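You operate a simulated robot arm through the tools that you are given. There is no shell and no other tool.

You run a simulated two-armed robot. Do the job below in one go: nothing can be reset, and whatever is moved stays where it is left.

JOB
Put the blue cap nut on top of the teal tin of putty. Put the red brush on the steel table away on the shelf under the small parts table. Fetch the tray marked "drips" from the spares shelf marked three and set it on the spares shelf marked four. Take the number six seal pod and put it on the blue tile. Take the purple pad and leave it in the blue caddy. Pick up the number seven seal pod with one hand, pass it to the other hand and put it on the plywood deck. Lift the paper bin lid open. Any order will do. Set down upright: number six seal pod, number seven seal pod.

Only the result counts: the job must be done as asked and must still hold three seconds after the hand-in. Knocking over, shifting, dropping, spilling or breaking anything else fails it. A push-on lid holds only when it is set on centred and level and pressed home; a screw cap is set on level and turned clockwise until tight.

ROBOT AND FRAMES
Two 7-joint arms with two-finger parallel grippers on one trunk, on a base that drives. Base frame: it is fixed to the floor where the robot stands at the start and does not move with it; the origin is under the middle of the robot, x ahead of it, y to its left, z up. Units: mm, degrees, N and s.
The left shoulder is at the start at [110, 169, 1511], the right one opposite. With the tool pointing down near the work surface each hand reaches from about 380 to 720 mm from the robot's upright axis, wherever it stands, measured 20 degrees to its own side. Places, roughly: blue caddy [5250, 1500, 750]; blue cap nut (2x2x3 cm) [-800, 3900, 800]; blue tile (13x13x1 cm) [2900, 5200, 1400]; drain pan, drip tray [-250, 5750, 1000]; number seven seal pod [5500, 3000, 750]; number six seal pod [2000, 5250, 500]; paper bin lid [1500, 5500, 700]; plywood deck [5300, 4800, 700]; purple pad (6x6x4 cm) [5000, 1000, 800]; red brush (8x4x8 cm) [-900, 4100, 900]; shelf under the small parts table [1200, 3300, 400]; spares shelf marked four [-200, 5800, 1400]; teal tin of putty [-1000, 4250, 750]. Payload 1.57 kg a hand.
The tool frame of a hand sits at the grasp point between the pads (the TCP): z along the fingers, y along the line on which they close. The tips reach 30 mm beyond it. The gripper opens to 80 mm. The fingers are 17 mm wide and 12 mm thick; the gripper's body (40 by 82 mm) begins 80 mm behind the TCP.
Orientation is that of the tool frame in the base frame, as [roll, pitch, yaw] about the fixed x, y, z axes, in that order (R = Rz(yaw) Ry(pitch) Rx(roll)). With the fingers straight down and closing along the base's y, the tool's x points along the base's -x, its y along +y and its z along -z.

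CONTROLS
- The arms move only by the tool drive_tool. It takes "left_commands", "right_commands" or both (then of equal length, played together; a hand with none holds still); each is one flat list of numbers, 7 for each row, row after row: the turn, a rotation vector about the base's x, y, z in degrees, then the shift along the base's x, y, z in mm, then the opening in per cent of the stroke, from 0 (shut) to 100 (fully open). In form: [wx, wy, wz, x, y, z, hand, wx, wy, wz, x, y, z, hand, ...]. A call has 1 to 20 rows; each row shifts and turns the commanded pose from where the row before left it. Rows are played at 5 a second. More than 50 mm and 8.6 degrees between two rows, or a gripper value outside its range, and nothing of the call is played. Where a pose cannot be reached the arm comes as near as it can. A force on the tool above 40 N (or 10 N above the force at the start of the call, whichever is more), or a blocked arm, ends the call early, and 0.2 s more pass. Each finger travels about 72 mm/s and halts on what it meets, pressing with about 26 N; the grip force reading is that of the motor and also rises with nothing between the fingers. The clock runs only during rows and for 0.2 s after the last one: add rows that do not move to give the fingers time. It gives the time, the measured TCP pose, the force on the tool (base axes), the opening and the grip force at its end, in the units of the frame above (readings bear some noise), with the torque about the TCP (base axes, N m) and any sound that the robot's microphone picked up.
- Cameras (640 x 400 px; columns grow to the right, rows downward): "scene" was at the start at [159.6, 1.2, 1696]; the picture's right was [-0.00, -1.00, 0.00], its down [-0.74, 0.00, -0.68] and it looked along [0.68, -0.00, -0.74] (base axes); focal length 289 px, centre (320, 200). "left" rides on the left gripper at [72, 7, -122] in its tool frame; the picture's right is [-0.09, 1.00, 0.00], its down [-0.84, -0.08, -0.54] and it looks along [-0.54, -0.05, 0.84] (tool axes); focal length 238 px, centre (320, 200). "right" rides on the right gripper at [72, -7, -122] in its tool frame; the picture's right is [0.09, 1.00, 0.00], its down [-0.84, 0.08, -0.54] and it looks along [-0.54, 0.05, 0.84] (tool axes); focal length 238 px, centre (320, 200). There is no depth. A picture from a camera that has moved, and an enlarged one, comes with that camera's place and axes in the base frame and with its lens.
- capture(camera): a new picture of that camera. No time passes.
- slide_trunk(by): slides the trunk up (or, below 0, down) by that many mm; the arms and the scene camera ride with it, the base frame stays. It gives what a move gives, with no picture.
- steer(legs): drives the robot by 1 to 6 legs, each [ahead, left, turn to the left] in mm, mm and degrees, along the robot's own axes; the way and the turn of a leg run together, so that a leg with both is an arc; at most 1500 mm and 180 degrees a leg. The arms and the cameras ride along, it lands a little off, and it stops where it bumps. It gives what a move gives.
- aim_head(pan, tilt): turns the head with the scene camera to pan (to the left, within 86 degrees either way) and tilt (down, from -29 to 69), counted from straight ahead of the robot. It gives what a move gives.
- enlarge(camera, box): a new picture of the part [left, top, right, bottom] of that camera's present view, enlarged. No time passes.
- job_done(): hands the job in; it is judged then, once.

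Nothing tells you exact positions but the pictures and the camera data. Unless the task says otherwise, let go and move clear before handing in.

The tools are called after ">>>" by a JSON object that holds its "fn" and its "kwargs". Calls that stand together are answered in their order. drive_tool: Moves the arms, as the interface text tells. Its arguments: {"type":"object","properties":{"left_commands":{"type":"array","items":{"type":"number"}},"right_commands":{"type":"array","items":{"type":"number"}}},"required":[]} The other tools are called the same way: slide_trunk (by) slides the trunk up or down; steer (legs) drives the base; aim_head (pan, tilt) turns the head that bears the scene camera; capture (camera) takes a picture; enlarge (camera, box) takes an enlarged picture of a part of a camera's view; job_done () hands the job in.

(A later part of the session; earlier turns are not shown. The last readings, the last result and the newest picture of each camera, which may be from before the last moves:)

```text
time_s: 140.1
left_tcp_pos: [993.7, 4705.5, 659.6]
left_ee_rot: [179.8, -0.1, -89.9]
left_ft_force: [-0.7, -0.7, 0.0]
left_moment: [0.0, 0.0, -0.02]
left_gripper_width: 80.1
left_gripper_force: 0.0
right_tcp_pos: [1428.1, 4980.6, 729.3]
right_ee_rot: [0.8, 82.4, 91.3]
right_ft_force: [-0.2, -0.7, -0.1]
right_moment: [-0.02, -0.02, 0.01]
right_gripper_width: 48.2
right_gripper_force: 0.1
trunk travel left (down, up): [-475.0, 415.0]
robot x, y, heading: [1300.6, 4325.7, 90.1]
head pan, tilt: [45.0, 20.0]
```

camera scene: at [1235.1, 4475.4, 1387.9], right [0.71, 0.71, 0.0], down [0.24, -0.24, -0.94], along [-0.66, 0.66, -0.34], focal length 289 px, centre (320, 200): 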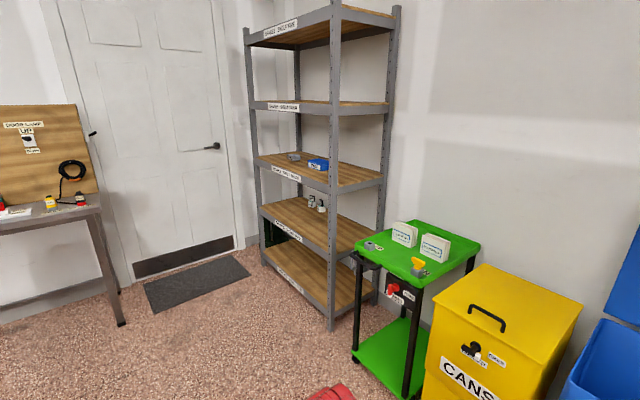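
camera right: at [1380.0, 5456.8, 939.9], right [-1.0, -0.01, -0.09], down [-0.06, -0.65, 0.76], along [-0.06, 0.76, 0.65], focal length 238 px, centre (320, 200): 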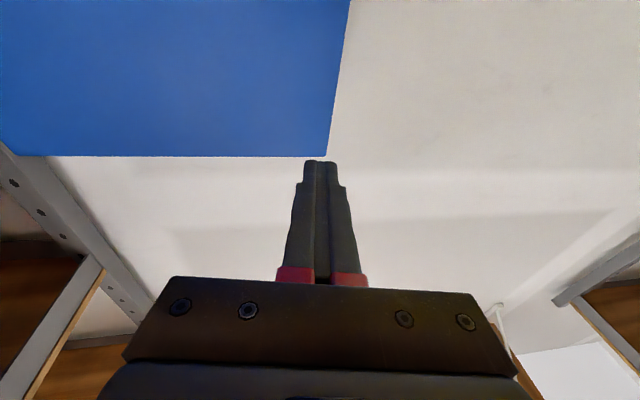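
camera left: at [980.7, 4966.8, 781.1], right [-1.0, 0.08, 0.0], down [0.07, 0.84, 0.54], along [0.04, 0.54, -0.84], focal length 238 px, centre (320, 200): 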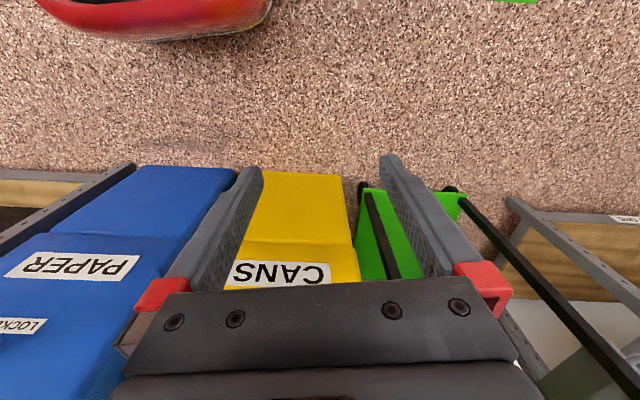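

The grey DRIPS tray sits at the left front of spares shelf three (pan tray beside it). I drive west to stand before that shelf.

>>> {"fn": "steer", "kwargs": {"legs": [[0, 1350, 0]]}}

>>> {"fn": "aim_head", "kwargs": {"pan": 0, "tilt": 20}}

>>> {"fn": "capture", "kwargs": {"camera": "scene"}}

>>> {"fn": "aim_head", "kwargs": {"pan": 80, "tilt": 30}}

>>> {"fn": "capture", "kwargs": {"camera": "scene"}}

```text
time_s: 146.9
left_tcp_pos: [-366.8, 4697.8, 661.3]
left_ee_rot: [179.8, 0.0, -89.5]
left_ft_force: [-0.1, 0.4, 0.3]
left_moment: [-0.03, -0.01, 0.02]
left_gripper_width: 80.0
left_gripper_force: 0.1
right_tcp_pos: [66.4, 4977.1, 727.3]
right_ee_rot: [0.5, 82.5, 91.4]
right_ft_force: [-0.1, 0.0, 0.1]
right_moment: [0.01, -0.01, 0.0]
right_gripper_width: 47.8
right_gripper_force: 0.1
trunk travel left (down, up): [-475.0, 415.0]
robot x, y, heading: [-54.0, 4323.5, 90.8]
head pan, tilt: [45.0, 20.0]
```

```text
time_s: 148.1
left_tcp_pos: [-365.7, 4697.4, 660.5]
left_ee_rot: [179.8, -0.1, -89.5]
left_ft_force: [0.3, -0.9, -0.7]
left_moment: [-0.01, -0.02, 0.0]
left_gripper_width: 80.1
left_gripper_force: 0.1
right_tcp_pos: [67.6, 4976.8, 727.8]
right_ee_rot: [0.6, 82.5, 91.4]
right_ft_force: [0.1, 0.2, 1.0]
right_moment: [-0.02, 0.0, 0.01]
right_gripper_width: 48.1
right_gripper_force: 0.1
trunk travel left (down, up): [-475.0, 415.0]
robot x, y, heading: [-56.4, 4323.2, 90.5]
head pan, tilt: [0.0, 20.0]
```

```text
taken
camera scene: at [-57.6, 4496.3, 1388.0], right [1.0, 0.01, 0.0], down [0.0, -0.34, -0.94], along [-0.01, 0.94, -0.34], focal length 289 px, centre (320, 200)
```

scene: 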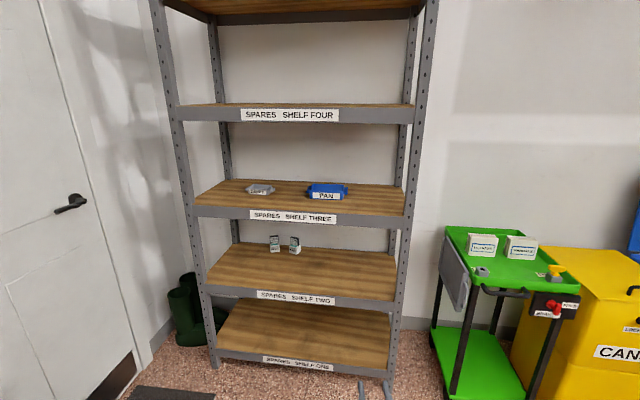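

```text
time_s: 149.6
left_tcp_pos: [-366.9, 4697.9, 660.5]
left_ee_rot: [179.8, -0.1, -89.5]
left_ft_force: [0.2, -0.4, -0.3]
left_moment: [0.01, -0.01, 0.03]
left_gripper_width: 80.1
left_gripper_force: 0.1
right_tcp_pos: [66.3, 4977.5, 727.6]
right_ee_rot: [0.6, 82.5, 91.5]
right_ft_force: [0.1, 0.3, 0.3]
right_moment: [-0.03, -0.01, -0.06]
right_gripper_width: 48.0
right_gripper_force: 0.2
trunk travel left (down, up): [-475.0, 415.0]
robot x, y, heading: [-57.2, 4320.9, 90.8]
head pan, tilt: [80.0, 30.0]
```

```text
taken
camera scene: at [-145.9, 4418.2, 1371.9], right [0.17, 0.99, 0.0], down [0.49, -0.08, -0.87], along [-0.85, 0.14, -0.5], focal length 289 px, centre (320, 200)
```

scene: 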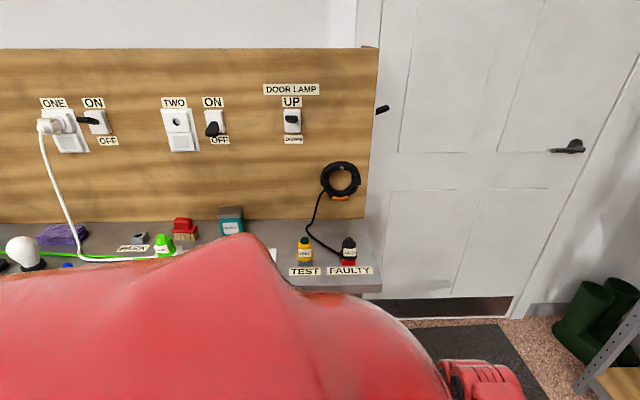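

The DRIPS tray is at about (-345, 5770, 960) on shelf three. I raise the trunk, approach and take a closer look.

>>> {"fn": "slide_trunk", "kwargs": {"by": 250}}

>>> {"fn": "steer", "kwargs": {"legs": [[400, 0, 0]]}}

>>> {"fn": "aim_head", "kwargs": {"pan": 10, "tilt": 30}}

>>> {"fn": "capture", "kwargs": {"camera": "scene"}}

>>> {"fn": "enlarge", "kwargs": {"camera": "scene", "box": [220, 150, 420, 290]}}

>>> {"fn": "capture", "kwargs": {"camera": "left"}}

>>> {"fn": "capture", "kwargs": {"camera": "right"}}

```text
time_s: 152.2
left_tcp_pos: [-366.3, 4698.0, 909.5]
left_ee_rot: [179.8, 0.1, -89.4]
left_ft_force: [-0.8, 0.4, -0.2]
left_moment: [0.0, 0.01, -0.03]
left_gripper_width: 80.0
left_gripper_force: 0.1
right_tcp_pos: [66.9, 4978.2, 978.2]
right_ee_rot: [0.7, 82.5, 91.6]
right_ft_force: [0.0, -0.8, -1.4]
right_moment: [0.02, 0.01, 0.0]
right_gripper_width: 48.1
right_gripper_force: 0.1
trunk travel left (down, up): [-725.0, 165.0]
robot x, y, heading: [-54.1, 4321.9, 90.3]
head pan, tilt: [80.0, 30.0]
```

```text
time_s: 154.7
left_tcp_pos: [-366.8, 5106.1, 909.1]
left_ee_rot: [179.8, -0.1, -89.7]
left_ft_force: [-0.6, -0.2, 0.3]
left_moment: [-0.01, 0.05, -0.03]
left_gripper_width: 80.2
left_gripper_force: 0.0
right_tcp_pos: [65.1, 5384.2, 976.8]
right_ee_rot: [0.6, 82.5, 91.1]
right_ft_force: [-0.1, 0.0, 0.0]
right_moment: [-0.01, -0.02, 0.03]
right_gripper_width: 47.9
right_gripper_force: 0.1
trunk travel left (down, up): [-725.0, 165.0]
robot x, y, heading: [-54.1, 4732.6, 90.6]
head pan, tilt: [80.0, 30.0]
```

```text
time_s: 156.1
left_tcp_pos: [-367.6, 5106.1, 910.5]
left_ee_rot: [179.9, 0.0, -89.7]
left_ft_force: [0.3, -0.8, 0.4]
left_moment: [0.01, -0.01, 0.0]
left_gripper_width: 79.7
left_gripper_force: 0.1
right_tcp_pos: [65.5, 5383.8, 976.5]
right_ee_rot: [0.6, 82.5, 91.3]
right_ft_force: [0.4, -0.2, 0.4]
right_moment: [0.03, 0.0, 0.02]
right_gripper_width: 48.1
right_gripper_force: 0.0
trunk travel left (down, up): [-725.0, 165.0]
robot x, y, heading: [-60.1, 4728.5, 90.0]
head pan, tilt: [10.0, 30.0]
```

```text
taken
camera scene: at [-75.4, 4899.3, 1621.9], right [0.98, 0.18, 0.0], down [0.09, -0.49, -0.87], along [-0.16, 0.85, -0.5], focal length 289 px, centre (320, 200)
```

scene: 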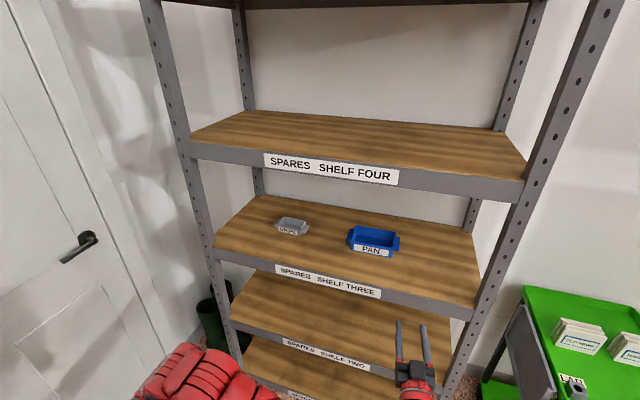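

```text
2.86 times, centred on (320, 220) of scene
camera zoom: at [-75.4, 4899.3, 1621.9], right [0.98, 0.18, 0.0], down [0.09, -0.49, -0.87], along [-0.16, 0.85, -0.5], focal length 824 px, centre (320, 143)
```

zoom: 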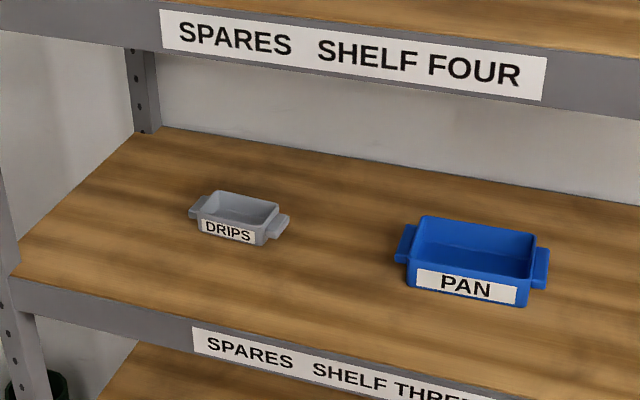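

```text
taken
camera left: at [-374.0, 5034.2, 1031.4], right [-1.0, 0.09, 0.0], down [0.07, 0.84, 0.54], along [0.04, 0.54, -0.84], focal length 238 px, centre (320, 200)
```

left: 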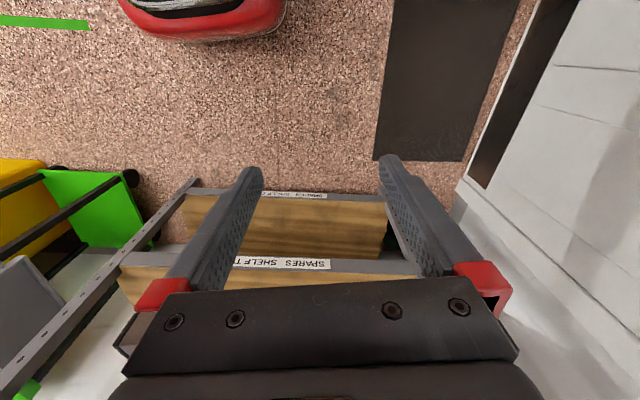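

```text
taken
camera right: at [71.4, 5272.8, 889.9], right [-1.0, 0.0, -0.09], down [-0.07, -0.65, 0.76], along [-0.06, 0.76, 0.65], focal length 238 px, centre (320, 200)
```

right: 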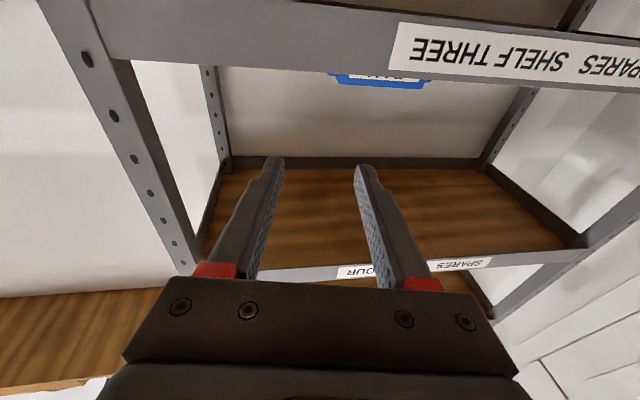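

The DRIPS tray (about 95×55×35 mm, with end lugs) has its front at y≈5768, x -409…-315, on shelf three at z≈948. I'll lower the trunk so the arm can enter below shelf four, and tilt the left hand forward.

>>> {"fn": "slide_trunk", "kwargs": {"by": -220}}

>>> {"fn": "drive_tool", "kwargs": {"left_commands": [8.3, 0, 0, 3, 5, 10, 100, 8.3, 0, 0, 3, 5, 10, 100, 8.3, 0, 0, 3, 5, 15, 100, 8.3, 0, 0, 3, 5, 20, 100, 8.3, 0, 0, 3, 5, 30, 100, 0, 0, 0, 0, 5, 40, 100, 0, 0, 0, 0, 5, 40, 100, 0, 0, 0, 0, 5, 40, 100, 0, 0, 0, 0, 5, 40, 100, 0, 0, 0, 0, 0, 40, 100]}}

>>> {"fn": "capture", "kwargs": {"camera": "left"}}

```text
time_s: 158.4
left_tcp_pos: [-366.9, 5105.0, 690.0]
left_ee_rot: [179.8, 0.0, -89.7]
left_ft_force: [0.1, -1.2, 0.3]
left_moment: [0.0, -0.01, 0.01]
left_gripper_width: 79.8
left_gripper_force: 0.1
right_tcp_pos: [65.1, 5383.4, 758.3]
right_ee_rot: [0.6, 82.5, 91.3]
right_ft_force: [0.5, 0.2, -0.3]
right_moment: [0.01, 0.04, 0.02]
right_gripper_width: 48.1
right_gripper_force: 0.0
trunk travel left (down, up): [-505.0, 385.0]
robot x, y, heading: [-58.7, 4726.0, 90.3]
head pan, tilt: [10.0, 30.0]
```

```text
time_s: 160.6
left_tcp_pos: [-408.8, 5241.4, 829.6]
left_ee_rot: [176.6, 29.3, -89.2]
left_ft_force: [-0.9, 0.6, -0.7]
left_moment: [0.01, -0.05, 0.04]
left_gripper_width: 80.2
left_gripper_force: 0.1
left hand out of reach, approached as far as the arm can: row 1, 2, 3, 4, 5, 6, 7, 8, 9, 10
right_tcp_pos: [65.6, 5385.5, 757.1]
right_ee_rot: [0.3, 82.5, 91.2]
right_ft_force: [1.1, -0.5, -0.1]
right_moment: [-0.02, 0.01, -0.02]
right_gripper_width: 48.0
right_gripper_force: 0.1
trunk travel left (down, up): [-505.0, 385.0]
robot x, y, heading: [-60.3, 4726.0, 90.0]
head pan, tilt: [10.0, 30.0]
```

```text
taken
camera left: at [-406.0, 5119.6, 900.8], right [-0.99, 0.04, 0.1], down [0.1, 0.47, 0.88], along [-0.01, 0.88, -0.47], focal length 238 px, centre (320, 200)
```

left: 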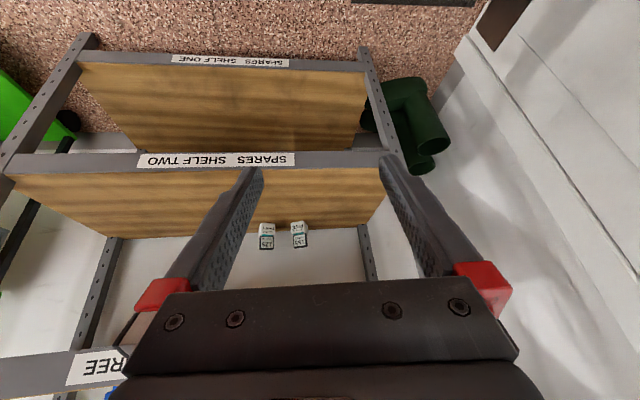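

>>> {"fn": "drive_tool", "kwargs": {"left_commands": [0, 0, 0, 10, 48, 0, 100, 0, 0, 0, 10, 48, 0, 100, 5, 0, 0, 10, 45, 10, 100, 5, 0, 0, 10, 45, 10, 100, 5, 0, 0, 5, 30, 30, 100, 0, 0, 0, 5, 10, 40, 100]}}

>>> {"fn": "capture", "kwargs": {"camera": "left"}}

```text
time_s: 162.0
left_tcp_pos: [-358.5, 5469.3, 916.8]
left_ee_rot: [177.9, 44.2, -88.9]
left_ft_force: [-0.3, 0.9, 1.3]
left_moment: [-0.03, -0.02, 0.0]
left_gripper_width: 80.0
left_gripper_force: 0.1
right_tcp_pos: [65.0, 5384.0, 757.7]
right_ee_rot: [0.7, 82.5, 91.3]
right_ft_force: [-0.3, -0.7, -0.1]
right_moment: [0.0, 0.02, 0.0]
right_gripper_width: 47.8
right_gripper_force: 0.1
trunk travel left (down, up): [-505.0, 385.0]
robot x, y, heading: [-60.4, 4727.8, 90.3]
head pan, tilt: [10.0, 30.0]
```

```text
taken
camera left: at [-358.4, 5331.5, 953.4], right [-1.0, 0.02, 0.09], down [0.09, 0.23, 0.97], along [0.0, 0.97, -0.23], focal length 238 px, centre (320, 200)
```

left: 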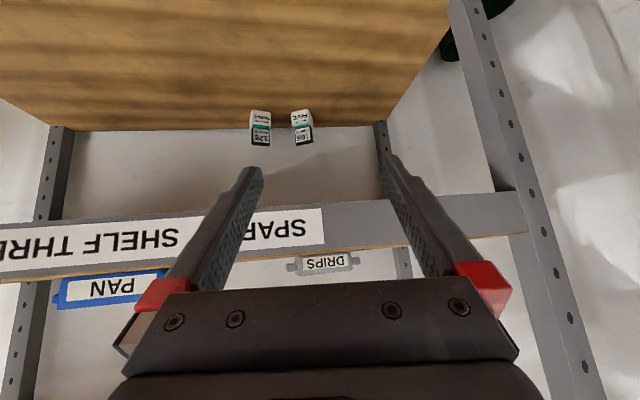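

>>> {"fn": "drive_tool", "kwargs": {"left_commands": [0, 0, 0, 8, 0, 16, 100, 0, 0, 0, 8, 0, 16, 100, 0, 0, 0, 8, 0, 16, 100, 0, 0, 0, 8, 0, 16, 100, 0, 0, 0, 8, 0, 16, 100, 0, 0, 0, 8, 0, 16, 100, 0, 0, 0, 7, 0, 16, 100, 0, 0, 0, 0, 0, 0, 100, 0, 0, 0, 0, 0, 0, 100, 0, 0, 0, 0, 0, 0, 100, 0, 0, 0, 0, 0, 0, 100, 0, 0, 0, 0, 0, 0, 100], "right_commands": [-8.2, 0, 0, 8, -22, -12, 100, -8.2, 0, 0, 8, -22, -12, 100, -8.2, 0, 0, 8, -22, -12, 100, -8.2, 0, 0, 8, -22, -12, 100, -8.2, 0, 0, 8, -22, -12, 100, -8.2, 0, 0, 8, -22, -12, 100, -8.2, 0, 0, 8, -22, 0, 100, -8.2, 0, 0, 8, -22, 0, 100, -8.2, 0, 0, 8, -22, 0, 100, -8.2, 0, 0, 8, -22, 0, 100, -8.2, 0, 0, 8, -22, 0, 100, -8.2, 0, 0, 8, -22, 0, 100]}}

>>> {"fn": "capture", "kwargs": {"camera": "left"}}

>>> {"fn": "capture", "kwargs": {"camera": "scene"}}

```text
time_s: 164.6
left_tcp_pos: [-305.0, 5470.1, 1028.9]
left_ee_rot: [177.7, 44.2, -88.9]
left_ft_force: [-0.1, -0.4, 0.2]
left_moment: [0.0, 0.01, 0.04]
left_gripper_width: 80.0
left_gripper_force: 0.0
right_tcp_pos: [115.1, 5241.9, 650.5]
right_ee_rot: [179.2, 40.2, -90.1]
right_ft_force: [0.6, -1.1, -0.2]
right_moment: [0.0, 0.02, -0.01]
right_gripper_width: 79.8
right_gripper_force: 0.2
right hand out of reach, approached as far as the arm can: row 6, 7, 8, 9, 10, 11, 12
trunk travel left (down, up): [-505.0, 385.0]
robot x, y, heading: [-54.0, 4730.1, 90.4]
head pan, tilt: [10.0, 30.0]
```

```text
taken
camera left: at [-304.3, 5333.1, 1066.6], right [-1.0, 0.02, 0.09], down [0.1, 0.23, 0.97], along [0.0, 0.97, -0.23], focal length 238 px, centre (320, 200)
```

left: 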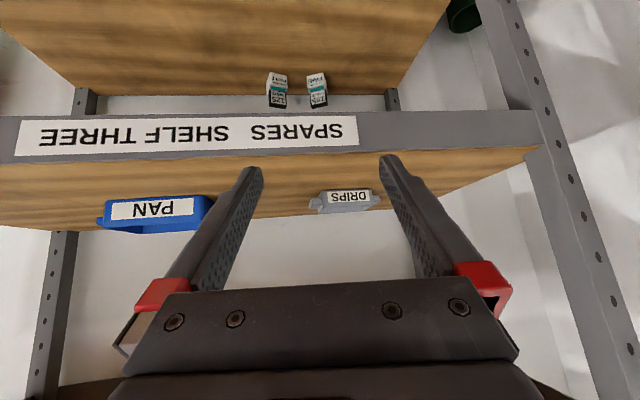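

```text
taken
camera scene: at [-75.3, 4899.3, 1401.9], right [0.98, 0.18, 0.0], down [0.09, -0.49, -0.87], along [-0.15, 0.85, -0.5], focal length 289 px, centre (320, 200)
```

scene: 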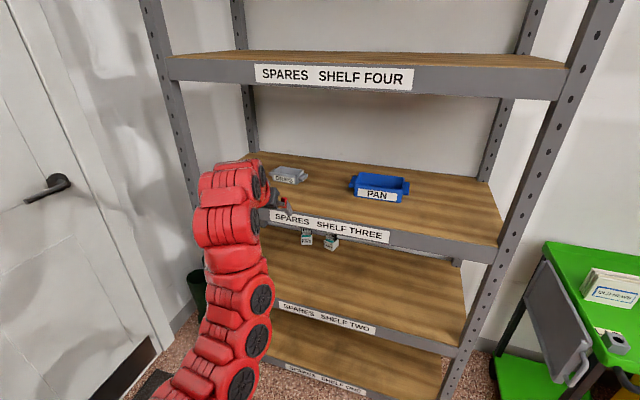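

>>> {"fn": "steer", "kwargs": {"legs": [[190, 0, 0]]}}

>>> {"fn": "capture", "kwargs": {"camera": "left"}}

>>> {"fn": "capture", "kwargs": {"camera": "scene"}}

```text
time_s: 166.2
left_tcp_pos: [-306.8, 5655.0, 1028.5]
left_ee_rot: [177.8, 44.1, -88.9]
left_ft_force: [-0.4, 0.3, -0.3]
left_moment: [-0.01, 0.01, 0.03]
left_gripper_width: 80.1
left_gripper_force: 0.0
right_tcp_pos: [113.8, 5428.7, 649.6]
right_ee_rot: [179.2, 40.1, -90.1]
right_ft_force: [-0.2, 0.0, -0.2]
right_moment: [-0.01, 0.0, -0.03]
right_gripper_width: 80.0
right_gripper_force: 0.1
trunk travel left (down, up): [-505.0, 385.0]
robot x, y, heading: [-60.9, 4914.2, 90.3]
head pan, tilt: [10.0, 30.0]
```

```text
taken
camera left: at [-306.1, 5518.5, 1065.9], right [-1.0, 0.02, 0.09], down [0.09, 0.23, 0.97], along [0.0, 0.97, -0.23], focal length 238 px, centre (320, 200)
```

left: 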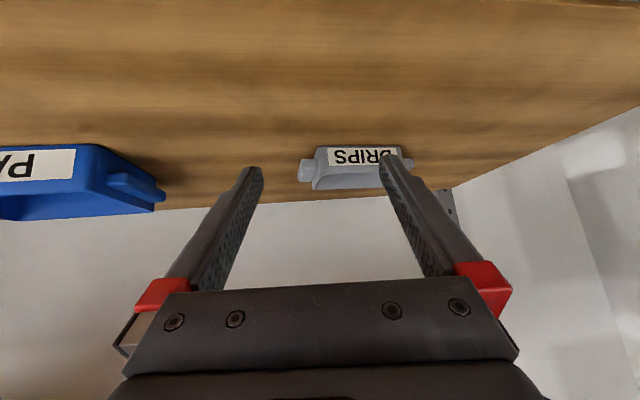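

```text
taken
camera scene: at [-76.6, 5085.3, 1401.7], right [0.98, 0.18, 0.0], down [0.09, -0.49, -0.87], along [-0.16, 0.85, -0.5], focal length 289 px, centre (320, 200)
```

scene: 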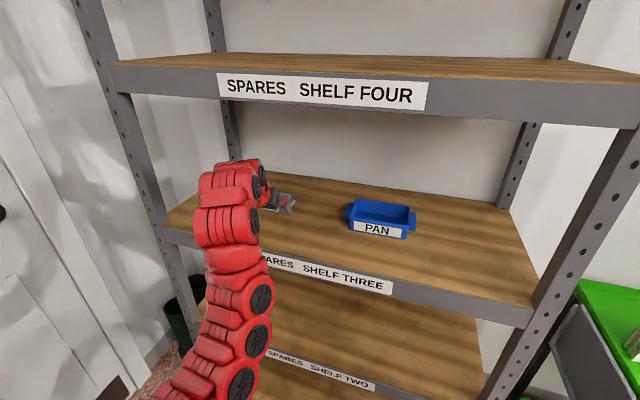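

>>> {"fn": "enlarge", "kwargs": {"camera": "left", "box": [280, 120, 440, 220]}}

>>> {"fn": "enlarge", "kwargs": {"camera": "scene", "box": [200, 140, 360, 240]}}

```text
4.00 times, centred on (360, 170) of left
camera zoom: at [-306.1, 5518.5, 1065.9], right [-1.0, 0.02, 0.09], down [0.09, 0.23, 0.97], along [0.0, 0.97, -0.23], focal length 953 px, centre (160, 320)
```

zoom: 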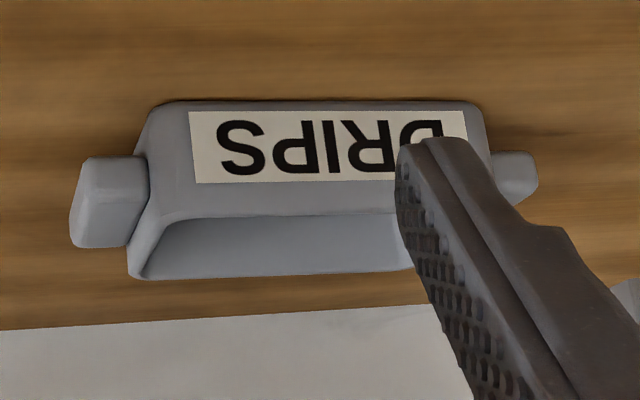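

```text
4.00 times, centred on (280, 190) of scene
camera zoom: at [-76.6, 5085.3, 1401.7], right [0.98, 0.18, 0.0], down [0.09, -0.49, -0.87], along [-0.16, 0.85, -0.5], focal length 1154 px, centre (480, 240)
```

zoom: 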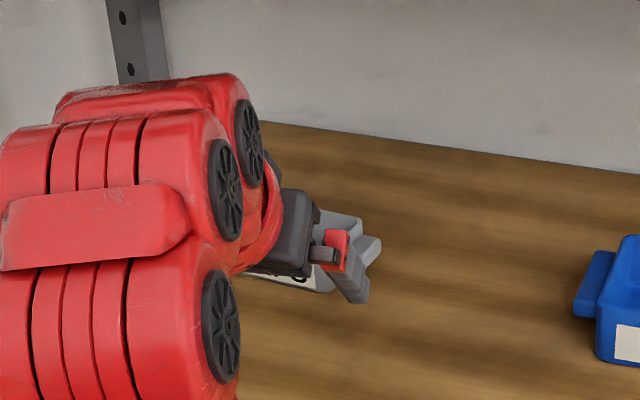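

The tray is turned about −11°; its right end wall with lug is at about (-305, 5788), z 948–980. I'll pinch that end (one finger inside, one outside the lug). First turn the hand to match and move a bit closer.

>>> {"fn": "drive_tool", "kwargs": {"left_commands": [0, 0, -5.5, 0, 0, 4, 100, 0, 0, -5.5, 0, 0, 4, 100, 0, 0, 0, 0, 0, 0, 100]}}

>>> {"fn": "steer", "kwargs": {"legs": [[70, 0, 0]]}}

>>> {"fn": "capture", "kwargs": {"camera": "left"}}

```text
time_s: 167.0
left_tcp_pos: [-306.9, 5654.3, 1037.5]
left_ee_rot: [177.7, 44.1, -99.9]
left_ft_force: [1.0, 0.2, 0.5]
left_moment: [0.0, -0.03, -0.03]
left_gripper_width: 79.6
left_gripper_force: 0.0
right_tcp_pos: [114.1, 5427.4, 650.9]
right_ee_rot: [179.3, 40.1, -90.2]
right_ft_force: [0.3, 0.0, 0.1]
right_moment: [0.01, 0.0, 0.02]
right_gripper_width: 80.0
right_gripper_force: 0.2
trunk travel left (down, up): [-505.0, 385.0]
robot x, y, heading: [-60.5, 4910.8, 90.7]
head pan, tilt: [10.0, 30.0]
```

```text
time_s: 168.0
left_tcp_pos: [-308.2, 5723.8, 1036.4]
left_ee_rot: [177.7, 44.0, -99.9]
left_ft_force: [-0.4, 0.1, 0.1]
left_moment: [0.02, 0.01, -0.02]
left_gripper_width: 80.0
left_gripper_force: 0.1
right_tcp_pos: [112.3, 5496.8, 649.9]
right_ee_rot: [179.2, 40.1, -90.1]
right_ft_force: [0.1, -0.1, -0.4]
right_moment: [-0.01, -0.02, 0.04]
right_gripper_width: 80.0
right_gripper_force: 0.0
trunk travel left (down, up): [-505.0, 385.0]
robot x, y, heading: [-58.0, 4981.9, 90.3]
head pan, tilt: [10.0, 30.0]
```

```text
taken
camera left: at [-333.7, 5589.4, 1074.1], right [-0.97, 0.21, 0.09], down [0.14, 0.21, 0.97], along [0.18, 0.96, -0.23], focal length 238 px, centre (320, 200)
```

left: 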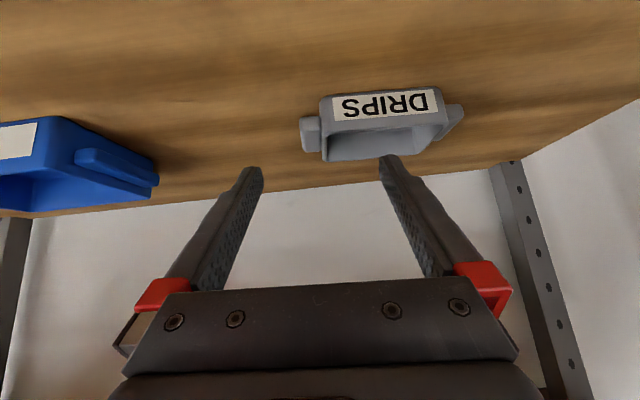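

>>> {"fn": "drive_tool", "kwargs": {"left_commands": [0, 0, 0, 4, 17, -17, 100, 0, 0, 0, 4, 17, -17, 100, 0, 0, 0, 2, 9, -9, 100, 0, 0, 0, 0, 0, 0, 100]}}

>>> {"fn": "capture", "kwargs": {"camera": "left"}}

```text
time_s: 169.0
left_tcp_pos: [-298.3, 5765.1, 994.8]
left_ee_rot: [177.7, 44.1, -100.0]
left_ft_force: [-0.1, -0.1, 0.8]
left_moment: [0.01, -0.03, 0.0]
left_gripper_width: 79.9
left_gripper_force: 0.0
right_tcp_pos: [112.3, 5495.6, 650.9]
right_ee_rot: [179.2, 40.1, -90.0]
right_ft_force: [-0.1, 0.6, -0.2]
right_moment: [0.0, -0.01, -0.03]
right_gripper_width: 80.0
right_gripper_force: 0.2
trunk travel left (down, up): [-505.0, 385.0]
robot x, y, heading: [-60.4, 4983.6, 90.4]
head pan, tilt: [10.0, 30.0]
```

```text
taken
camera left: at [-323.8, 5631.6, 1031.3], right [-0.97, 0.21, 0.09], down [0.14, 0.21, 0.97], along [0.18, 0.96, -0.23], focal length 238 px, centre (320, 200)
```

left: 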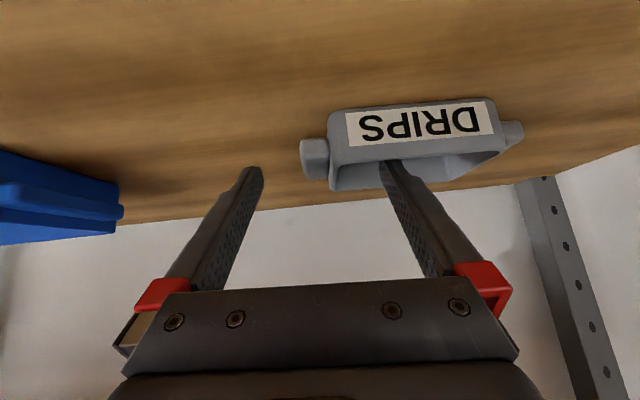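

>>> {"fn": "drive_tool", "kwargs": {"left_commands": [0, 0, 0, 1, 5, -5, 100, 0, 0, 0, 1, 5, -5, 100, 0, 0, 0, 0, 0, 0, 100, 0, 0, 0, 0, 0, 0, 50, 0, 0, 0, 0, 0, 0, 30, 0, 0, 0, 0, 0, 0, 0, 0, 0, 0, 0, 0, 0, 0, 0, 0, 0, 0, 0, 0, 0]}}

>>> {"fn": "capture", "kwargs": {"camera": "left"}}

```text
time_s: 170.8
left_tcp_pos: [-297.5, 5776.0, 983.6]
left_ee_rot: [177.7, 44.1, -99.8]
left_ft_force: [0.5, 1.8, 0.5]
left_moment: [-0.01, -0.02, 0.0]
left_gripper_width: 21.1
left_gripper_force: 26.1
right_tcp_pos: [114.0, 5496.2, 648.9]
right_ee_rot: [179.2, 40.1, -90.0]
right_ft_force: [0.5, 0.8, -0.2]
right_moment: [0.05, 0.0, -0.03]
right_gripper_width: 80.2
right_gripper_force: 0.0
trunk travel left (down, up): [-505.0, 385.0]
robot x, y, heading: [-60.6, 4981.7, 90.4]
head pan, tilt: [10.0, 30.0]
```

```text
taken
camera left: at [-321.7, 5641.5, 1021.5], right [-0.97, 0.21, 0.09], down [0.14, 0.21, 0.97], along [0.18, 0.96, -0.23], focal length 238 px, centre (320, 200)
```

left: 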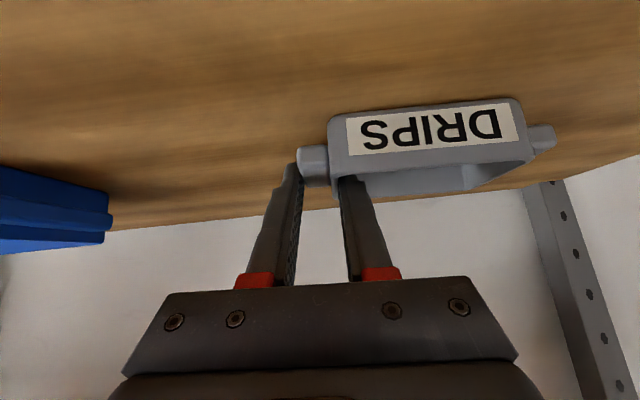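

Gripped (21 mm). Lift gently and check it hangs level.

>>> {"fn": "drive_tool", "kwargs": {"left_commands": [0, 0, 0, 0, 0, 5, 0, 0, 0, 0, 0, 0, 8, 0, 0, 0, 0, 0, 0, 12, 0, 0, 0, 0, 0, 0, 15, 0, 0, 0, 0, 0, 0, 0, 0]}}

>>> {"fn": "capture", "kwargs": {"camera": "left"}}

>>> {"fn": "enlarge", "kwargs": {"camera": "scene", "box": [200, 130, 360, 230]}}

```text
time_s: 172.0
left_tcp_pos: [-296.8, 5775.8, 1025.0]
left_ee_rot: [177.7, 44.1, -99.7]
left_ft_force: [0.7, 0.3, -0.4]
left_moment: [-0.02, -0.04, -0.02]
left_gripper_width: 21.3
left_gripper_force: 26.0
right_tcp_pos: [112.7, 5496.0, 649.5]
right_ee_rot: [179.3, 40.1, -90.0]
right_ft_force: [0.4, -0.9, -0.1]
right_moment: [0.04, -0.01, -0.01]
right_gripper_width: 80.3
right_gripper_force: 0.1
trunk travel left (down, up): [-505.0, 385.0]
robot x, y, heading: [-62.1, 4982.5, 90.2]
head pan, tilt: [10.0, 30.0]
```

```text
taken
camera left: at [-322.8, 5641.6, 1061.9], right [-0.97, 0.21, 0.09], down [0.14, 0.21, 0.97], along [0.18, 0.96, -0.23], focal length 238 px, centre (320, 200)
```

left: 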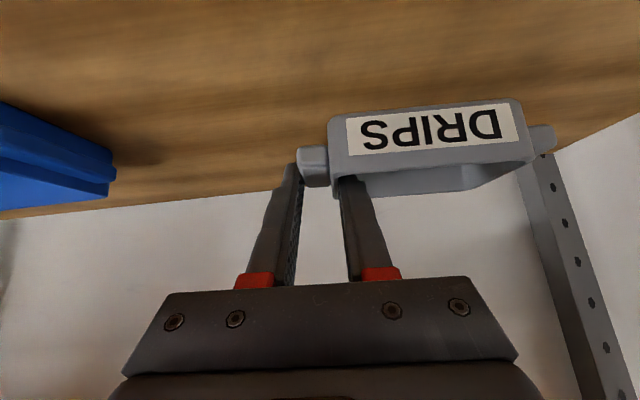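

```text
4.00 times, centred on (280, 180) of scene
camera zoom: at [-77.2, 5153.0, 1401.8], right [0.98, 0.18, 0.0], down [0.09, -0.49, -0.87], along [-0.16, 0.85, -0.5], focal length 1154 px, centre (480, 280)
```

zoom: 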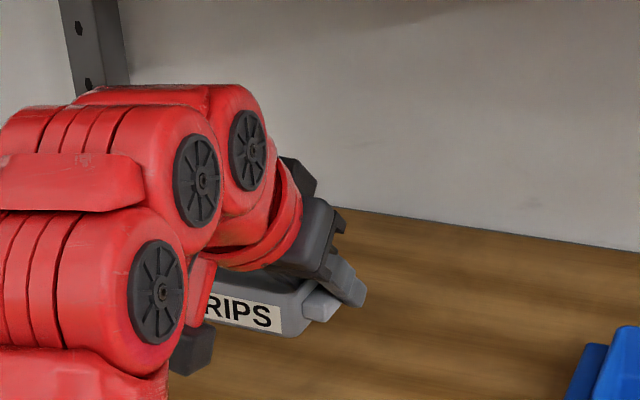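

It hangs level. I back out, then raise to shelf four.

>>> {"fn": "steer", "kwargs": {"legs": [[-340, 0, 0]]}}

>>> {"fn": "slide_trunk", "kwargs": {"by": 370}}

>>> {"fn": "capture", "kwargs": {"camera": "left"}}

>>> {"fn": "capture", "kwargs": {"camera": "scene"}}

```text
time_s: 174.2
left_tcp_pos: [-300.2, 5435.1, 1025.5]
left_ee_rot: [177.7, 44.3, -99.3]
left_ft_force: [-0.4, -0.3, -1.5]
left_moment: [0.02, 0.0, -0.01]
left_gripper_width: 21.2
left_gripper_force: 25.7
right_tcp_pos: [111.9, 5158.7, 650.9]
right_ee_rot: [179.2, 40.3, -89.6]
right_ft_force: [0.1, 0.3, 0.2]
right_moment: [-0.01, 0.01, -0.02]
right_gripper_width: 80.0
right_gripper_force: 0.1
trunk travel left (down, up): [-505.0, 385.0]
robot x, y, heading: [-58.4, 4643.9, 90.8]
head pan, tilt: [10.0, 30.0]
```

```text
time_s: 177.8
left_tcp_pos: [-300.2, 5436.5, 1393.9]
left_ee_rot: [177.7, 44.2, -99.3]
left_ft_force: [-0.3, 0.3, -0.9]
left_moment: [0.0, -0.06, 0.0]
left_gripper_width: 21.0
left_gripper_force: 26.2
right_tcp_pos: [112.7, 5159.2, 1019.9]
right_ee_rot: [179.2, 40.2, -89.7]
right_ft_force: [-0.2, 0.2, 1.1]
right_moment: [0.0, 0.0, 0.02]
right_gripper_width: 80.0
right_gripper_force: 0.1
trunk travel left (down, up): [-875.0, 15.0]
robot x, y, heading: [-55.6, 4640.8, 91.3]
head pan, tilt: [10.0, 30.0]
```

```text
taken
camera left: at [-324.7, 5301.1, 1431.9], right [-0.98, 0.2, 0.09], down [0.13, 0.21, 0.97], along [0.17, 0.96, -0.23], focal length 238 px, centre (320, 200)
```

left: 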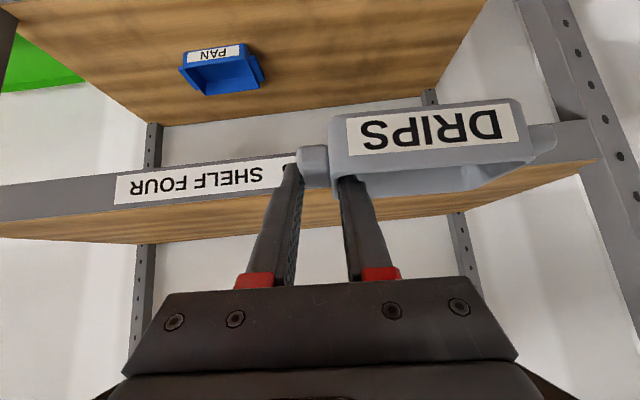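

```text
taken
camera scene: at [-75.0, 4814.5, 1771.8], right [0.98, 0.19, 0.0], down [0.09, -0.49, -0.87], along [-0.16, 0.85, -0.5], focal length 289 px, centre (320, 200)
```

scene: 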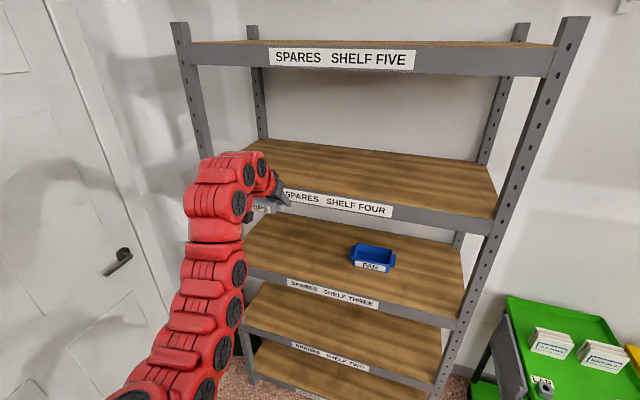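

>>> {"fn": "drive_tool", "kwargs": {"left_commands": [0, 0, 0, 0, 0, 18, 0, 0, 0, 0, 0, 0, 18, 0, 0, 0, 0, 0, 0, 0, 0]}}

>>> {"fn": "capture", "kwargs": {"camera": "left"}}

```text
time_s: 178.6
left_tcp_pos: [-300.9, 5436.1, 1430.7]
left_ee_rot: [177.6, 44.1, -99.3]
left_ft_force: [-0.6, 0.4, -0.4]
left_moment: [0.01, -0.05, -0.02]
left_gripper_width: 20.9
left_gripper_force: 26.1
right_tcp_pos: [112.3, 5159.0, 1020.1]
right_ee_rot: [179.2, 40.2, -89.5]
right_ft_force: [-0.1, -0.6, -1.0]
right_moment: [-0.04, -0.01, -0.01]
right_gripper_width: 80.0
right_gripper_force: 0.1
trunk travel left (down, up): [-875.0, 15.0]
robot x, y, heading: [-56.2, 4647.6, 90.9]
head pan, tilt: [10.0, 30.0]
```

```text
taken
camera left: at [-324.3, 5301.0, 1468.0], right [-0.98, 0.2, 0.09], down [0.13, 0.21, 0.97], along [0.17, 0.96, -0.23], focal length 238 px, centre (320, 200)
```

left: 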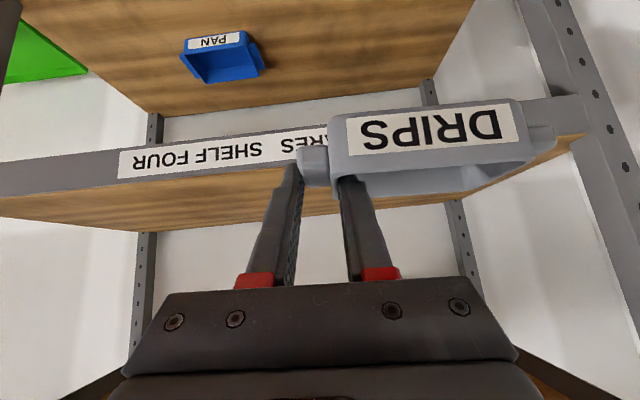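

>>> {"fn": "steer", "kwargs": {"legs": [[280, 0, 0]]}}

>>> {"fn": "drive_tool", "kwargs": {"left_commands": [0, 0, 0, 0, 0, -12, 0, 0, 0, 0, 0, 0, -12, 0, 0, 0, 0, 0, 0, -8, 0, 0, 0, 0, 0, 0, 0, 0]}}

>>> {"fn": "capture", "kwargs": {"camera": "left"}}

>>> {"fn": "enlarge", "kwargs": {"camera": "scene", "box": [200, 100, 400, 240]}}

```text
time_s: 180.5
left_tcp_pos: [-310.8, 5710.7, 1432.4]
left_ee_rot: [177.7, 44.2, -98.9]
left_ft_force: [-0.9, 0.2, 0.4]
left_moment: [0.0, -0.03, -0.03]
left_gripper_width: 21.2
left_gripper_force: 25.8
right_tcp_pos: [104.3, 5436.2, 1020.0]
right_ee_rot: [179.1, 40.2, -89.3]
right_ft_force: [0.2, 0.4, 0.7]
right_moment: [-0.01, 0.01, 0.0]
right_gripper_width: 80.1
right_gripper_force: 0.0
trunk travel left (down, up): [-875.0, 15.0]
robot x, y, heading: [-64.1, 4921.2, 91.3]
head pan, tilt: [10.0, 30.0]
```

```text
time_s: 181.5
left_tcp_pos: [-309.1, 5710.7, 1400.1]
left_ee_rot: [177.7, 44.0, -99.1]
left_ft_force: [-0.6, -0.7, -0.9]
left_moment: [0.01, -0.01, -0.01]
left_gripper_width: 21.2
left_gripper_force: 26.2
right_tcp_pos: [101.6, 5437.3, 1021.2]
right_ee_rot: [179.3, 40.1, -89.4]
right_ft_force: [-1.3, 0.0, 0.6]
right_moment: [0.01, -0.02, 0.0]
right_gripper_width: 80.0
right_gripper_force: 0.0
trunk travel left (down, up): [-875.0, 15.0]
robot x, y, heading: [-63.9, 4923.2, 91.3]
head pan, tilt: [10.0, 30.0]
```

```text
taken
camera left: at [-333.3, 5575.7, 1436.4], right [-0.98, 0.19, 0.09], down [0.13, 0.21, 0.97], along [0.17, 0.96, -0.23], focal length 238 px, centre (320, 200)
```

left: 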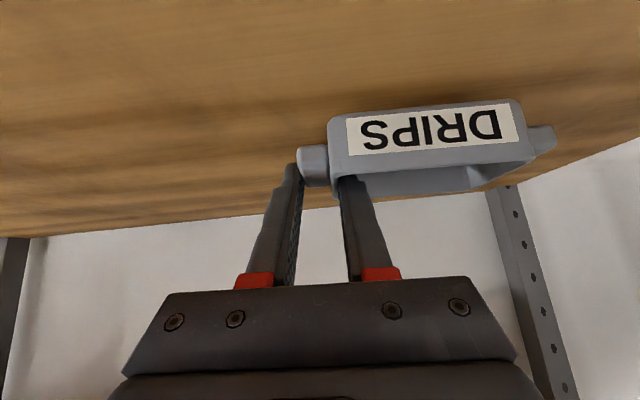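

```text
2.86 times, centred on (300, 170) of scene
camera zoom: at [-81.3, 5091.5, 1772.0], right [0.98, 0.2, 0.0], down [0.1, -0.49, -0.87], along [-0.17, 0.85, -0.5], focal length 824 px, centre (377, 286)
```

zoom: 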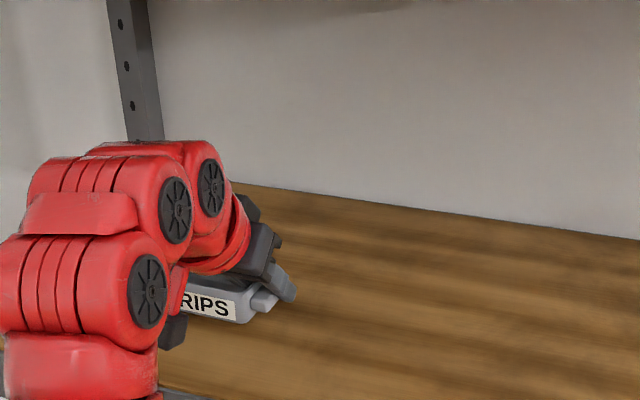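

>>> {"fn": "drive_tool", "kwargs": {"left_commands": [0, 0, 0, 0, 0, -5, 0, 0, 0, 0, 0, 0, -4, 0, 0, 0, 0, 0, 0, -3, 0, 0, 0, 0, 0, 0, 0, 0]}}

>>> {"fn": "drive_tool", "kwargs": {"left_commands": [0, 0, 0, 0, 0, -2, 0, 0, 0, 0, 0, 0, -2, 0, 0, 0, 0, 0, 0, 0, 0]}}

>>> {"fn": "capture", "kwargs": {"camera": "left"}}

```text
time_s: 182.5
left_tcp_pos: [-310.0, 5712.6, 1386.9]
left_ee_rot: [177.7, 44.2, -98.9]
left_ft_force: [-1.6, 0.0, -0.5]
left_moment: [-0.01, -0.04, 0.0]
left_gripper_width: 21.4
left_gripper_force: 25.9
right_tcp_pos: [103.9, 5438.1, 1019.9]
right_ee_rot: [179.2, 40.1, -89.3]
right_ft_force: [-0.6, -0.4, 0.3]
right_moment: [-0.01, 0.02, 0.02]
right_gripper_width: 80.1
right_gripper_force: 0.2
trunk travel left (down, up): [-875.0, 15.0]
robot x, y, heading: [-60.1, 4918.9, 91.2]
head pan, tilt: [10.0, 30.0]
```

```text
time_s: 183.3
left_tcp_pos: [-309.0, 5711.9, 1384.5]
left_ee_rot: [177.6, 44.2, -99.0]
left_ft_force: [-0.2, 0.3, 1.9]
left_moment: [-0.04, -0.02, -0.03]
left_gripper_width: 21.3
left_gripper_force: 25.9
right_tcp_pos: [103.9, 5437.7, 1020.6]
right_ee_rot: [179.3, 40.1, -89.2]
right_ft_force: [-0.9, 0.1, 0.5]
right_moment: [0.03, 0.02, -0.01]
right_gripper_width: 80.0
right_gripper_force: 0.1
trunk travel left (down, up): [-875.0, 15.0]
robot x, y, heading: [-63.4, 4920.6, 90.9]
head pan, tilt: [10.0, 30.0]
```

```text
taken
camera left: at [-332.9, 5576.6, 1421.3], right [-0.98, 0.19, 0.09], down [0.13, 0.21, 0.97], along [0.17, 0.96, -0.23], focal length 238 px, centre (320, 200)
```

left: 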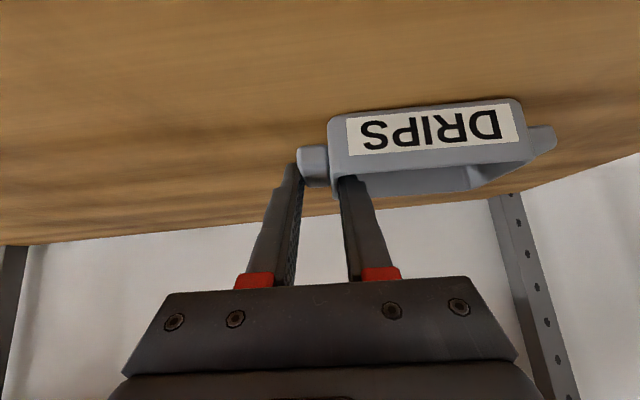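

>>> {"fn": "drive_tool", "kwargs": {"left_commands": [0, 0, 0, 0, 0, -1.5, 0, 0, 0, 0, 0, 0, 0, 30, 0, 0, 0, 0, 0, 0, 45, 0, 0, 0, 0, 0, 0, 60, 0, 0, 0, 0, 0, 0, 60]}}

>>> {"fn": "capture", "kwargs": {"camera": "left"}}

```text
time_s: 184.5
left_tcp_pos: [-310.7, 5712.2, 1383.0]
left_ee_rot: [177.7, 44.1, -99.1]
left_ft_force: [0.6, -0.1, -0.3]
left_moment: [-0.02, 0.01, -0.03]
left_gripper_width: 47.9
left_gripper_force: 0.1
right_tcp_pos: [102.9, 5437.1, 1020.5]
right_ee_rot: [179.2, 40.1, -89.3]
right_ft_force: [-0.9, -0.3, 0.7]
right_moment: [0.0, -0.02, -0.03]
right_gripper_width: 80.0
right_gripper_force: 0.2
trunk travel left (down, up): [-875.0, 15.0]
robot x, y, heading: [-61.0, 4919.7, 91.4]
head pan, tilt: [10.0, 30.0]
```

```text
taken
camera left: at [-333.8, 5576.7, 1419.2], right [-0.98, 0.19, 0.09], down [0.13, 0.21, 0.97], along [0.17, 0.96, -0.23], focal length 238 px, centre (320, 200)
```

left: 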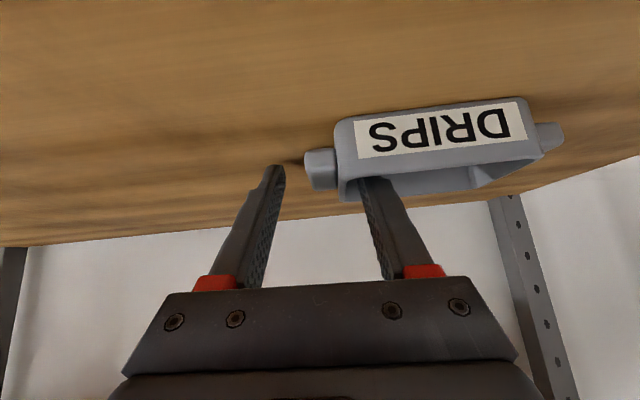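

>>> {"fn": "drive_tool", "kwargs": {"left_commands": [0, 0, 0, -2, -9, 11, 60, 0, 0, 0, -2, -12, 14, 60, 0, 0, 0, -2, -12, 14, 60, 0, 0, 0, -2, -12, 14, 60]}}

>>> {"fn": "capture", "kwargs": {"camera": "left"}}

```text
time_s: 185.5
left_tcp_pos: [-319.3, 5666.0, 1437.1]
left_ee_rot: [177.6, 44.3, -99.1]
left_ft_force: [-0.6, -0.9, -0.8]
left_moment: [-0.02, -0.01, 0.04]
left_gripper_width: 47.8
left_gripper_force: 0.2
right_tcp_pos: [103.4, 5436.8, 1021.1]
right_ee_rot: [179.2, 40.1, -89.3]
right_ft_force: [0.9, 0.2, 0.6]
right_moment: [0.02, 0.01, -0.04]
right_gripper_width: 79.9
right_gripper_force: 0.1
trunk travel left (down, up): [-875.0, 15.0]
robot x, y, heading: [-63.8, 4919.5, 91.2]
head pan, tilt: [10.0, 30.0]
```

```text
taken
camera left: at [-342.1, 5530.1, 1473.1], right [-0.98, 0.19, 0.09], down [0.13, 0.21, 0.97], along [0.17, 0.96, -0.23], focal length 238 px, centre (320, 200)
```

left: 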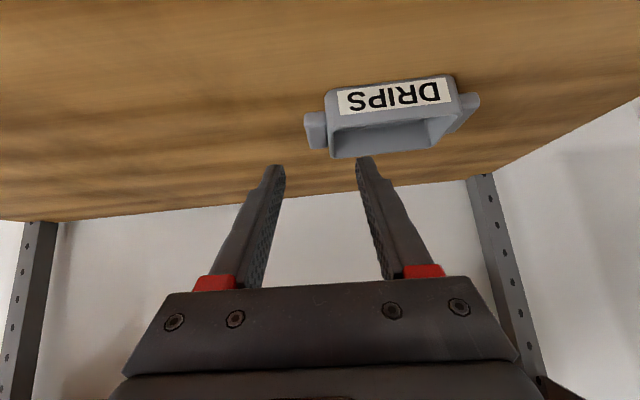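

The DRIPS tray is on shelf four. I back away and fold the left hand before turning to the steel table.

>>> {"fn": "steer", "kwargs": {"legs": [[-250, 0, 0], [-350, -200, -1]]}}

>>> {"fn": "drive_tool", "kwargs": {"left_commands": [0, 0, 0, 0, -8, -42, 100, 0, 0, 0, 0, -8, -42, 100, 0, 0, 0, 0, -8, -42, 100, 0, 0, 0, 0, -8, -42, 100, 0, 0, 0, 0, -8, -42, 100, 0, 0, 0, 0, -8, -42, 100, 0, 0, 0, 0, -8, -42, 100, 0, 0, 0, 0, -8, -42, 100, 0, 0, 0, 0, -8, -42, 100, -8, 0, 5, -2, -15, -20, 100, -8, 0, 5, -2, -15, -20, 100, -8, 0, 0, -2, -20, -20, 100, -8, 0, 0, -2, -20, -20, 100, -8, 0, 0, -2, -20, 0, 100, -4, 0, 0, -2, -25, 0, 100, 0, 0, 0, -2, -40, 0, 100, 0, 0, 0, -2, -40, 0, 100]}}

```text
time_s: 189.4
left_tcp_pos: [-95.5, 5076.6, 1433.6]
left_ee_rot: [177.7, 44.1, -99.9]
left_ft_force: [0.3, 0.2, 0.2]
left_moment: [-0.01, 0.01, 0.01]
left_gripper_width: 48.0
left_gripper_force: 0.1
right_tcp_pos: [322.8, 4839.9, 1018.5]
right_ee_rot: [179.2, 40.2, -90.2]
right_ft_force: [-0.2, 0.0, -0.6]
right_moment: [0.0, 0.0, 0.05]
right_gripper_width: 80.1
right_gripper_force: 0.1
trunk travel left (down, up): [-875.0, 15.0]
robot x, y, heading: [149.8, 4324.7, 90.3]
head pan, tilt: [10.0, 30.0]
```

```text
refused: row 10 steps farther than a row can; nothing moved
```

>>> {"fn": "drive_tool", "kwargs": {"left_commands": [0, 0, 0, 0, -8, -42, 100, 0, 0, 0, 0, -8, -42, 100, 0, 0, 0, 0, -8, -42, 100, 0, 0, 0, 0, -8, -42, 100, 0, 0, 0, 0, -8, -42, 100, 0, 0, 0, 0, -8, -42, 100, 0, 0, 0, 0, -8, -42, 100, 0, 0, 0, 0, -8, -42, 100, 0, 0, 0, 0, -8, -42, 100, -8, 0, 0, -2, -15, -20, 100, -8, 0, 0, -2, -15, -20, 100, -8, 0, 0, -2, -20, -20, 100, -8, 0, 0, -2, -20, -20, 100, -8, 0, 0, -2, -20, 0, 100, -4, 0, 5, -2, -25, 0, 100, 0, 0, 5, -2, -40, 0, 100, 0, 0, 0, -2, -40, 0, 100], "right_commands": [0, 0, 0, 0, 0, -20, 100, 0, 0, 0, 0, 0, -20, 100, 0, 0, 0, 0, 0, 0, 100, 0, 0, 0, 0, 0, 0, 100, 0, 0, 0, 0, 0, 0, 100, -8, 0, 0, 2, -5, 0, 100, -8, 0, 0, 2, -5, 0, 100, -8, 0, 0, 2, -5, 0, 100, -8, 0, 0, 2, -5, 0, 100, -8, 0, 0, 2, -5, 0, 100, 0, 0, 0, 0, 0, 0, 100, 0, 0, 0, 0, 0, 0, 100, 0, 0, 0, 0, 0, 0, 100, 0, 0, 0, 0, 0, 0, 100, 0, 0, 0, 0, 0, 0, 100, 0, 0, 0, 0, 0, 0, 100, 0, 0, 0, 0, 0, 0, 100]}}

>>> {"fn": "steer", "kwargs": {"legs": [[0, 0, 90]]}}

>>> {"fn": "aim_head", "kwargs": {"pan": 0, "tilt": 35}}

>>> {"fn": "capture", "kwargs": {"camera": "scene"}}

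```text
time_s: 193.0
left_tcp_pos: [-109.9, 4812.5, 973.0]
left_ee_rot: [-175.6, 0.5, -87.0]
left_ft_force: [-0.3, 0.1, 0.2]
left_moment: [-0.01, 0.02, 0.02]
left_gripper_width: 80.1
left_gripper_force: 0.1
left hand out of reach, approached as far as the arm can: row 14
right_tcp_pos: [335.0, 4816.0, 980.9]
right_ee_rot: [179.2, 0.2, -90.1]
right_ft_force: [-0.4, -0.1, -0.5]
right_moment: [0.0, 0.0, 0.03]
right_gripper_width: 80.1
right_gripper_force: 0.0
trunk travel left (down, up): [-875.0, 15.0]
robot x, y, heading: [150.5, 4327.1, 90.1]
head pan, tilt: [10.0, 30.0]
```

```text
time_s: 197.3
left_tcp_pos: [-337.0, 4069.4, 973.2]
left_ee_rot: [-175.6, 0.5, 2.8]
left_ft_force: [-0.4, -0.1, -1.3]
left_moment: [0.01, 0.01, 0.0]
left_gripper_width: 80.3
left_gripper_force: 0.0
right_tcp_pos: [-338.9, 4512.5, 980.8]
right_ee_rot: [179.4, 0.2, -0.1]
right_ft_force: [0.9, 0.4, -0.8]
right_moment: [0.04, 0.0, 0.03]
right_gripper_width: 80.0
right_gripper_force: 0.0
trunk travel left (down, up): [-875.0, 15.0]
robot x, y, heading: [148.0, 4327.3, -179.6]
head pan, tilt: [10.0, 30.0]
```

```text
time_s: 198.0
left_tcp_pos: [-338.5, 4068.6, 973.3]
left_ee_rot: [-175.5, 0.6, 2.9]
left_ft_force: [1.1, -1.3, 0.1]
left_moment: [0.02, -0.02, -0.01]
left_gripper_width: 80.1
left_gripper_force: 0.1
right_tcp_pos: [-340.0, 4511.8, 981.2]
right_ee_rot: [179.3, 0.1, -0.2]
right_ft_force: [0.9, 0.2, -0.6]
right_moment: [-0.01, 0.02, 0.01]
right_gripper_width: 80.0
right_gripper_force: 0.2
trunk travel left (down, up): [-875.0, 15.0]
robot x, y, heading: [151.9, 4329.4, -179.6]
head pan, tilt: [0.0, 35.0]
```

```text
taken
camera scene: at [-18.8, 4327.8, 1764.1], right [-0.01, 1.0, 0.0], down [0.57, 0.0, -0.82], along [-0.82, 0.0, -0.57], focal length 289 px, centre (320, 200)
```

scene: 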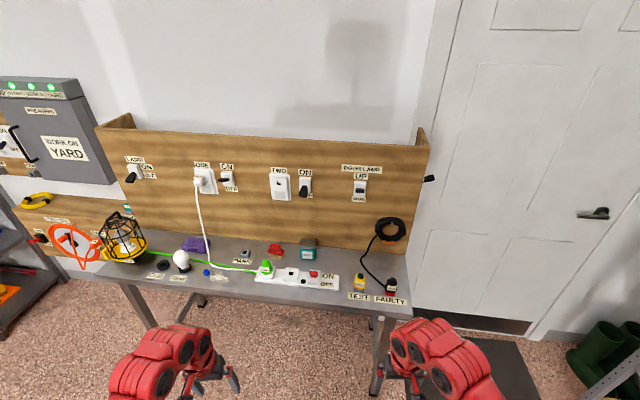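

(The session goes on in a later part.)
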